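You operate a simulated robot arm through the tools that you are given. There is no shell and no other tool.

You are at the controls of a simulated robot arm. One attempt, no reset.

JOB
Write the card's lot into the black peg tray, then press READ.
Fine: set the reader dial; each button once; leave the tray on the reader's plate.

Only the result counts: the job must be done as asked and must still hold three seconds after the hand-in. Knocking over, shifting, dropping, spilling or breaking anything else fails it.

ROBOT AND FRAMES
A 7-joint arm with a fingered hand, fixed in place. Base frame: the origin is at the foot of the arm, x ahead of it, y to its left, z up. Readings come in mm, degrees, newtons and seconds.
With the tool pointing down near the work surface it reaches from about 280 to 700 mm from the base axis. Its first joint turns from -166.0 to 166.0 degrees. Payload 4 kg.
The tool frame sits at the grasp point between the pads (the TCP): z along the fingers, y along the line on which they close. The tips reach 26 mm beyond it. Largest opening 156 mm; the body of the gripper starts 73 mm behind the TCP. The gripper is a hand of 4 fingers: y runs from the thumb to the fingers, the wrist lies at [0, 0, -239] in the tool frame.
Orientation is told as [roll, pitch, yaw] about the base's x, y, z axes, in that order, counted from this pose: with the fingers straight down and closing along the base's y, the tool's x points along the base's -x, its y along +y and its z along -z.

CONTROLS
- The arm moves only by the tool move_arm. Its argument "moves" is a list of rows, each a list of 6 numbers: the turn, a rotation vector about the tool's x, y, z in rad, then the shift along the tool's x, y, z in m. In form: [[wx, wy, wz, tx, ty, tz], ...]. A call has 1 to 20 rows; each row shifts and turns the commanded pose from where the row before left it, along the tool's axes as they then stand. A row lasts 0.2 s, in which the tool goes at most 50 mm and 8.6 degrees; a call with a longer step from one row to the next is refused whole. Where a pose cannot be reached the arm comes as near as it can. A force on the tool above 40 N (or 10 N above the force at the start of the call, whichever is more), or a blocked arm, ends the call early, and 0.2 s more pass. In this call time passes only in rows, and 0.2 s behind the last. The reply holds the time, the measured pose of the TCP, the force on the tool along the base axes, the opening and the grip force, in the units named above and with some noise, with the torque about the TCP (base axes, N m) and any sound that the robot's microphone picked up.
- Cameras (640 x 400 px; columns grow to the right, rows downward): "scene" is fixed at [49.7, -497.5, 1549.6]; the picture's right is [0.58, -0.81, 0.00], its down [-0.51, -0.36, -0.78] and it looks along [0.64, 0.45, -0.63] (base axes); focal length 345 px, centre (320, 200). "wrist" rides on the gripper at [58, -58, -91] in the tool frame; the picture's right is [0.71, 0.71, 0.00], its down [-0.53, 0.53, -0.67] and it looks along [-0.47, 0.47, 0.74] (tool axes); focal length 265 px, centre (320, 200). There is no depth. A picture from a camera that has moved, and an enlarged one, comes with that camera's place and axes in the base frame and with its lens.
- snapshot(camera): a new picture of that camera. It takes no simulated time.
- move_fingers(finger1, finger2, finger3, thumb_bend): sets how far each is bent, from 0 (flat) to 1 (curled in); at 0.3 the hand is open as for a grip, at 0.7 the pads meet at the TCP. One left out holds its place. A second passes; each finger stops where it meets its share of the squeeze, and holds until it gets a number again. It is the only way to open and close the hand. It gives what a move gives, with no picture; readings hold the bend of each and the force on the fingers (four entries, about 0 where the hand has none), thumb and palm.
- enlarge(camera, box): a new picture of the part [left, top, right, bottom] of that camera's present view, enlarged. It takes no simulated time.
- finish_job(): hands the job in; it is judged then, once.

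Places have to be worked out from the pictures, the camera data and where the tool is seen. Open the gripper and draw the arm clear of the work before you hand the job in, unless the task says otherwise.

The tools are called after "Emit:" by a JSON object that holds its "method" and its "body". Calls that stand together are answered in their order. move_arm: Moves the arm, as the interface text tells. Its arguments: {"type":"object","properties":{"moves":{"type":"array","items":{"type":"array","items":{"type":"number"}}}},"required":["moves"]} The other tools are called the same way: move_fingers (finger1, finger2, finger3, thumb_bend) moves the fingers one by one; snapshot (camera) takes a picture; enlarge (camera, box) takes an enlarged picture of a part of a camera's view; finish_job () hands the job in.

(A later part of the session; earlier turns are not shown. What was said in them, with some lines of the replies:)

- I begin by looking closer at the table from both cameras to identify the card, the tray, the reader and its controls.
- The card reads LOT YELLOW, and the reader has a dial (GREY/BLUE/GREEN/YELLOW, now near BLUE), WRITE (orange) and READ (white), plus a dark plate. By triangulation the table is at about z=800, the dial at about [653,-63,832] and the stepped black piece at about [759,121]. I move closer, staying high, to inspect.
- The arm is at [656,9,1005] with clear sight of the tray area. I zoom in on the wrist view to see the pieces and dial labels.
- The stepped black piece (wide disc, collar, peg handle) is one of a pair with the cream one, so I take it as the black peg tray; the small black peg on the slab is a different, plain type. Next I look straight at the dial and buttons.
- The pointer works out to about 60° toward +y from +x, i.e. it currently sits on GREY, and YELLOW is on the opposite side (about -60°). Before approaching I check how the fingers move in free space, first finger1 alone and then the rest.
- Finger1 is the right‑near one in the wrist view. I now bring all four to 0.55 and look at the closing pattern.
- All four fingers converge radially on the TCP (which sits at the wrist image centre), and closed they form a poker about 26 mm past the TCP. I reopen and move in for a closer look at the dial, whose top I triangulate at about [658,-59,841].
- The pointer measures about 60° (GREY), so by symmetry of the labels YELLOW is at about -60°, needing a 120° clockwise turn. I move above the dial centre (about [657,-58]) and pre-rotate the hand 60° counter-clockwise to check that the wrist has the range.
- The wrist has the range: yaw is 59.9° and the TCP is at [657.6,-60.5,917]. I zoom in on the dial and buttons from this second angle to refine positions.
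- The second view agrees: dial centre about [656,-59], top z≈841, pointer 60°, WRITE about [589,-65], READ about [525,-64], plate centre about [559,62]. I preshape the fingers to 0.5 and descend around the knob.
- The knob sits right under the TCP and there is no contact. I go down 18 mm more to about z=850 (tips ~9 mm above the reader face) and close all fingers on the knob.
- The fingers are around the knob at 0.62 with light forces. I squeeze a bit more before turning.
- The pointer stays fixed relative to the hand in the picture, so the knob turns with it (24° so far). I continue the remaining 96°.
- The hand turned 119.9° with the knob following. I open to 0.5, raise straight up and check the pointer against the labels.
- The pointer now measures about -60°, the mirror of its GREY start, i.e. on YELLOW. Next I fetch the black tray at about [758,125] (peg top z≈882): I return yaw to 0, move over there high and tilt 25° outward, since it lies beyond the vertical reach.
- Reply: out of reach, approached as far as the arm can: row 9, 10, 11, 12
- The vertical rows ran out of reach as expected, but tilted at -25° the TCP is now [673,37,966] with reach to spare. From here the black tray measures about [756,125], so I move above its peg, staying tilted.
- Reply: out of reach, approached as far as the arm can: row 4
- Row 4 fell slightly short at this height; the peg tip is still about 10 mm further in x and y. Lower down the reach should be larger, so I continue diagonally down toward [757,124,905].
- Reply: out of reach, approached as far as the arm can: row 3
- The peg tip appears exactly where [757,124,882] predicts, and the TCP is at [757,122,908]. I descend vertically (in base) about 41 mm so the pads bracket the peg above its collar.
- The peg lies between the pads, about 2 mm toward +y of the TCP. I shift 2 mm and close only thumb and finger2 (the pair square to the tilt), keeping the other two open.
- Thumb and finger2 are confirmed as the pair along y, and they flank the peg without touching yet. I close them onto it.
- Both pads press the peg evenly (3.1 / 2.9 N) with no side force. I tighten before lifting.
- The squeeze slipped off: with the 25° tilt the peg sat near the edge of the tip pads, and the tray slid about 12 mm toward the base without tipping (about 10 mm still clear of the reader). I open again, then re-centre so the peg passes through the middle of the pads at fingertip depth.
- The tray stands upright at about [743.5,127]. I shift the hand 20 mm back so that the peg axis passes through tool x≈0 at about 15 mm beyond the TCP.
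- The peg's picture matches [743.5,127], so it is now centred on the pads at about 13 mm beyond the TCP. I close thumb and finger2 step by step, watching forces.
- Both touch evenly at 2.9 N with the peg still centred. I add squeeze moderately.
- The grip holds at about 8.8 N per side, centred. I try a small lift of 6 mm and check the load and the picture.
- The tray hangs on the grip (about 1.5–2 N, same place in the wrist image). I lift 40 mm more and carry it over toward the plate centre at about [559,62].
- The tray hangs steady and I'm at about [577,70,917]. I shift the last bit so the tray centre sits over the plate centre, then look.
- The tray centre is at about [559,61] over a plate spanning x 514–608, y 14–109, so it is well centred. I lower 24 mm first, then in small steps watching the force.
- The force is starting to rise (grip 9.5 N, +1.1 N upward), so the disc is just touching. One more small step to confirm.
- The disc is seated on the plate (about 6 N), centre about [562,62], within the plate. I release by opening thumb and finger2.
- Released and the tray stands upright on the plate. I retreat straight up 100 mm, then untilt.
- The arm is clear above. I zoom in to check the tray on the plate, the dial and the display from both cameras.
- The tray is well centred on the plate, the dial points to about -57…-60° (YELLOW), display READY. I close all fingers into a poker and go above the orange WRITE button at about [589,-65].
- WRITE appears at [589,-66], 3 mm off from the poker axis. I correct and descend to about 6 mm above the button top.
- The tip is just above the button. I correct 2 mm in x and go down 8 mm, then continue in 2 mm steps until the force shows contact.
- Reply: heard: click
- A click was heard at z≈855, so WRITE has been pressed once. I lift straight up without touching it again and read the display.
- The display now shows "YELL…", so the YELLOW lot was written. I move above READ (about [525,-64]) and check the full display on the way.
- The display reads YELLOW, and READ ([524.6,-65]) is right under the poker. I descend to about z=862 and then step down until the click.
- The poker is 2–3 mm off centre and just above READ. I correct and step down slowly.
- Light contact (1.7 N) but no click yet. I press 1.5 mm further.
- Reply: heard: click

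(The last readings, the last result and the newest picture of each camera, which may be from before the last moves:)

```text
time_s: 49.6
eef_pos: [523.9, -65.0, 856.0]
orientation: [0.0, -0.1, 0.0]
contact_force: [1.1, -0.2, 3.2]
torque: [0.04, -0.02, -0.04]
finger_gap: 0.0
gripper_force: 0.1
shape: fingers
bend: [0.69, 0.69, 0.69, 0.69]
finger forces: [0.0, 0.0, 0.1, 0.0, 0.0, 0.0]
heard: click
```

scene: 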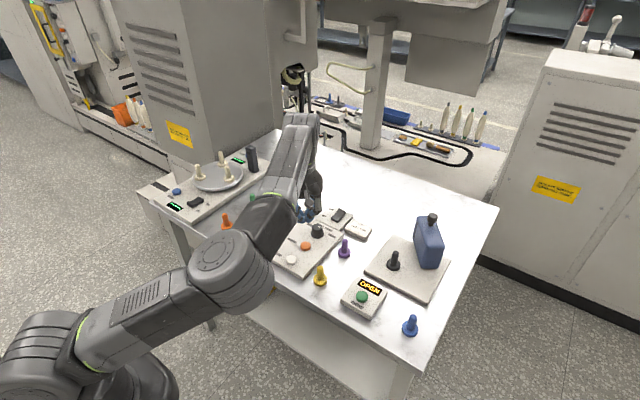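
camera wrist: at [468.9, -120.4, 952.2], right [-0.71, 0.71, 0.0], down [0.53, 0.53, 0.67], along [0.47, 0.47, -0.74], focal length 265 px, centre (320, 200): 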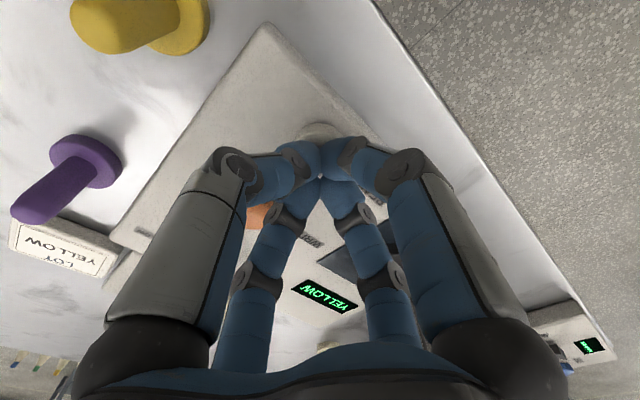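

READ clicked once. I lift straight up and back, and read the display.

Emit:
{"method": "move_arm", "body": {"moves": [[0, 0, 0, 0, 0, -0.02], [0, 0, 0, 0, 0, -0.04], [0, 0, 0, 0, 0, -0.045]]}}

Emit:
{"method": "snapshot", "body": {"camera": "wrist"}}

Emit:
{"method": "enlarge", "body": {"camera": "wrist", "box": [270, 180, 370, 260]}}

```text
time_s: 50.4
eef_pos: [523.4, -66.4, 961.2]
orientation: [0.0, 0.1, 0.1]
contact_force: [0.3, -0.1, -0.5]
torque: [-0.01, 0.01, 0.01]
finger_gap: 0.0
gripper_force: 0.1
shape: fingers
bend: [0.69, 0.69, 0.69, 0.69]
finger forces: [0.1, 0.0, 0.0, 0.0, 0.0, 0.0]
```

```text
taken
camera wrist: at [466.0, -124.2, 1051.4], right [-0.71, 0.71, 0.0], down [0.53, 0.53, 0.67], along [0.47, 0.47, -0.74], focal length 265 px, centre (320, 200)
```

wrist: 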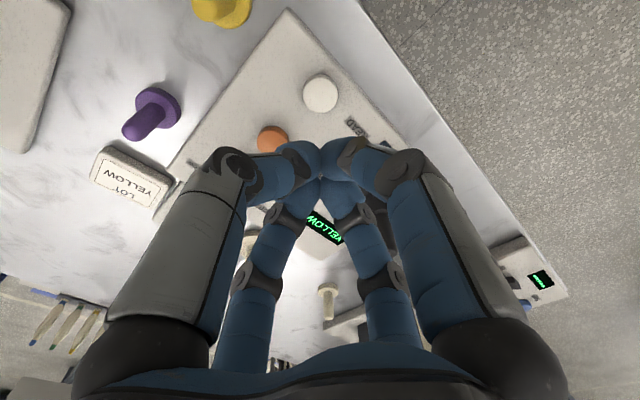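

```text
5.00 times, centred on (320, 220) of wrist
camera zoom: at [466.0, -124.2, 1051.4], right [-0.71, 0.71, 0.0], down [0.53, 0.53, 0.67], along [0.47, 0.47, -0.74], focal length 1327 px, centre (320, 100)
```

zoom: 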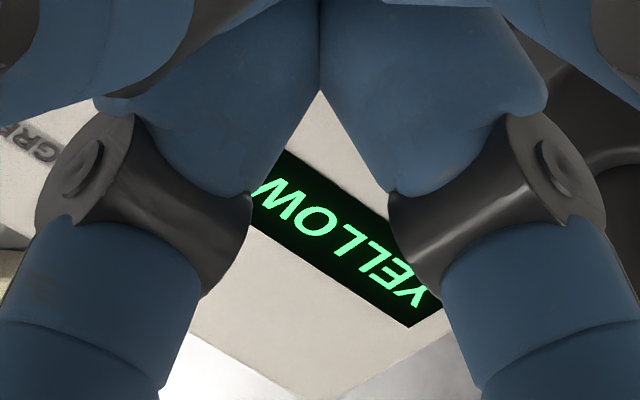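

READ shows YELLOW. I raise the arm well clear, open the hand, and make a final check of the whole scene.

Emit:
{"method": "move_arm", "body": {"moves": [[0, 0, 0, 0.01, 0, -0.045], [0, 0, 0, 0.01, 0, -0.045], [0, 0, 0, 0.01, 0, -0.045], [0, 0, 0, 0.01, 0, -0.04]]}}

Emit:
{"method": "move_fingers", "body": {"finger1": 0.3, "finger2": 0.3, "finger3": 0.3, "thumb_bend": 0.3}}

Emit:
{"method": "snapshot", "body": {"camera": "wrist"}}

Emit:
{"method": "snapshot", "body": {"camera": "scene"}}

Emit:
{"method": "enlarge", "body": {"camera": "wrist", "box": [220, 40, 420, 190]}}

```text
time_s: 51.4
eef_pos: [483.0, -59.4, 1132.5]
orientation: [0.1, 0.1, 0.0]
contact_force: [1.1, -0.5, -0.2]
torque: [-0.01, -0.02, -0.03]
finger_gap: 0.1
gripper_force: 0.1
shape: fingers
bend: [0.69, 0.69, 0.69, 0.69]
finger forces: [0.0, 0.0, 0.0, 0.0, 0.1, 0.0]
```

```text
time_s: 52.4
eef_pos: [482.2, -60.7, 1132.1]
orientation: [0.0, -0.2, 0.0]
contact_force: [-0.5, 0.5, 0.2]
torque: [0.01, -0.02, 0.01]
finger_gap: 106.2
gripper_force: 0.0
shape: fingers
bend: [0.3, 0.3, 0.3, 0.3]
finger forces: [0.0, 0.0, 0.0, 0.1, 0.1, 0.0]
```

```text
taken
camera wrist: at [425.0, -118.3, 1222.1], right [-0.71, 0.71, 0.0], down [0.53, 0.53, 0.67], along [0.47, 0.47, -0.74], focal length 265 px, centre (320, 200)
```

wrist: 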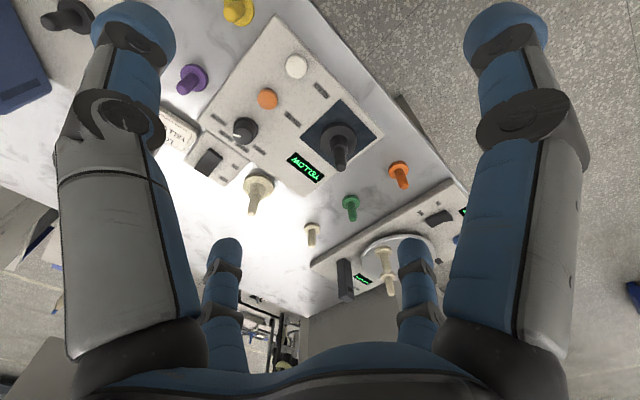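

```text
taken
```

scene: 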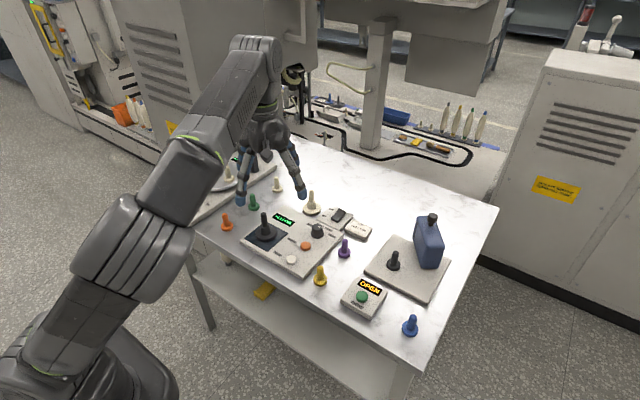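

```text
2.67 times, centred on (320, 115) of wrist
camera zoom: at [425.0, -118.3, 1222.1], right [-0.71, 0.71, 0.0], down [0.53, 0.53, 0.67], along [0.47, 0.47, -0.74], focal length 708 px, centre (320, 427)
```

zoom: 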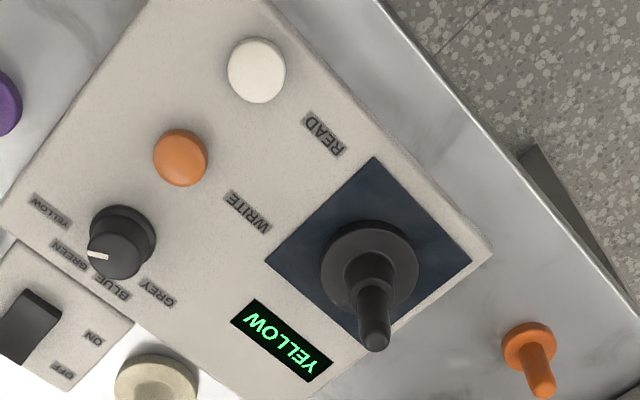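

The dial is on YELLOW, the display reads YELLOW after READ, and the black tray is upright and centred on the plate. Nothing else has moved, the hand is open and the arm is clear, so I hand in.

Emit:
{"method": "finish_job", "body": {}}

```text
The job is handed in.
```

The job is done and handed in. The lot YELLOW is written into the black peg tray, and after READ the reader's display shows YELLOW.

- **Dial:** it started on GREY; I turned it to YELLOW.
- **Tray:** it is upright and centred on the reader's plate. My first grip slipped and the tray slid about 12 mm along the table, short of the reader. The second grip held.
- **Buttons:** I pressed WRITE once, then READ once, with one click heard for each.
- **Everything else:** nothing else looked moved in the final pictures. The hand was open and the arm clear when I handed in.

I read "black peg tray" as the stepped black piece that stood beside the matching cream one. I left the plain black peg on the bottle slab alone.
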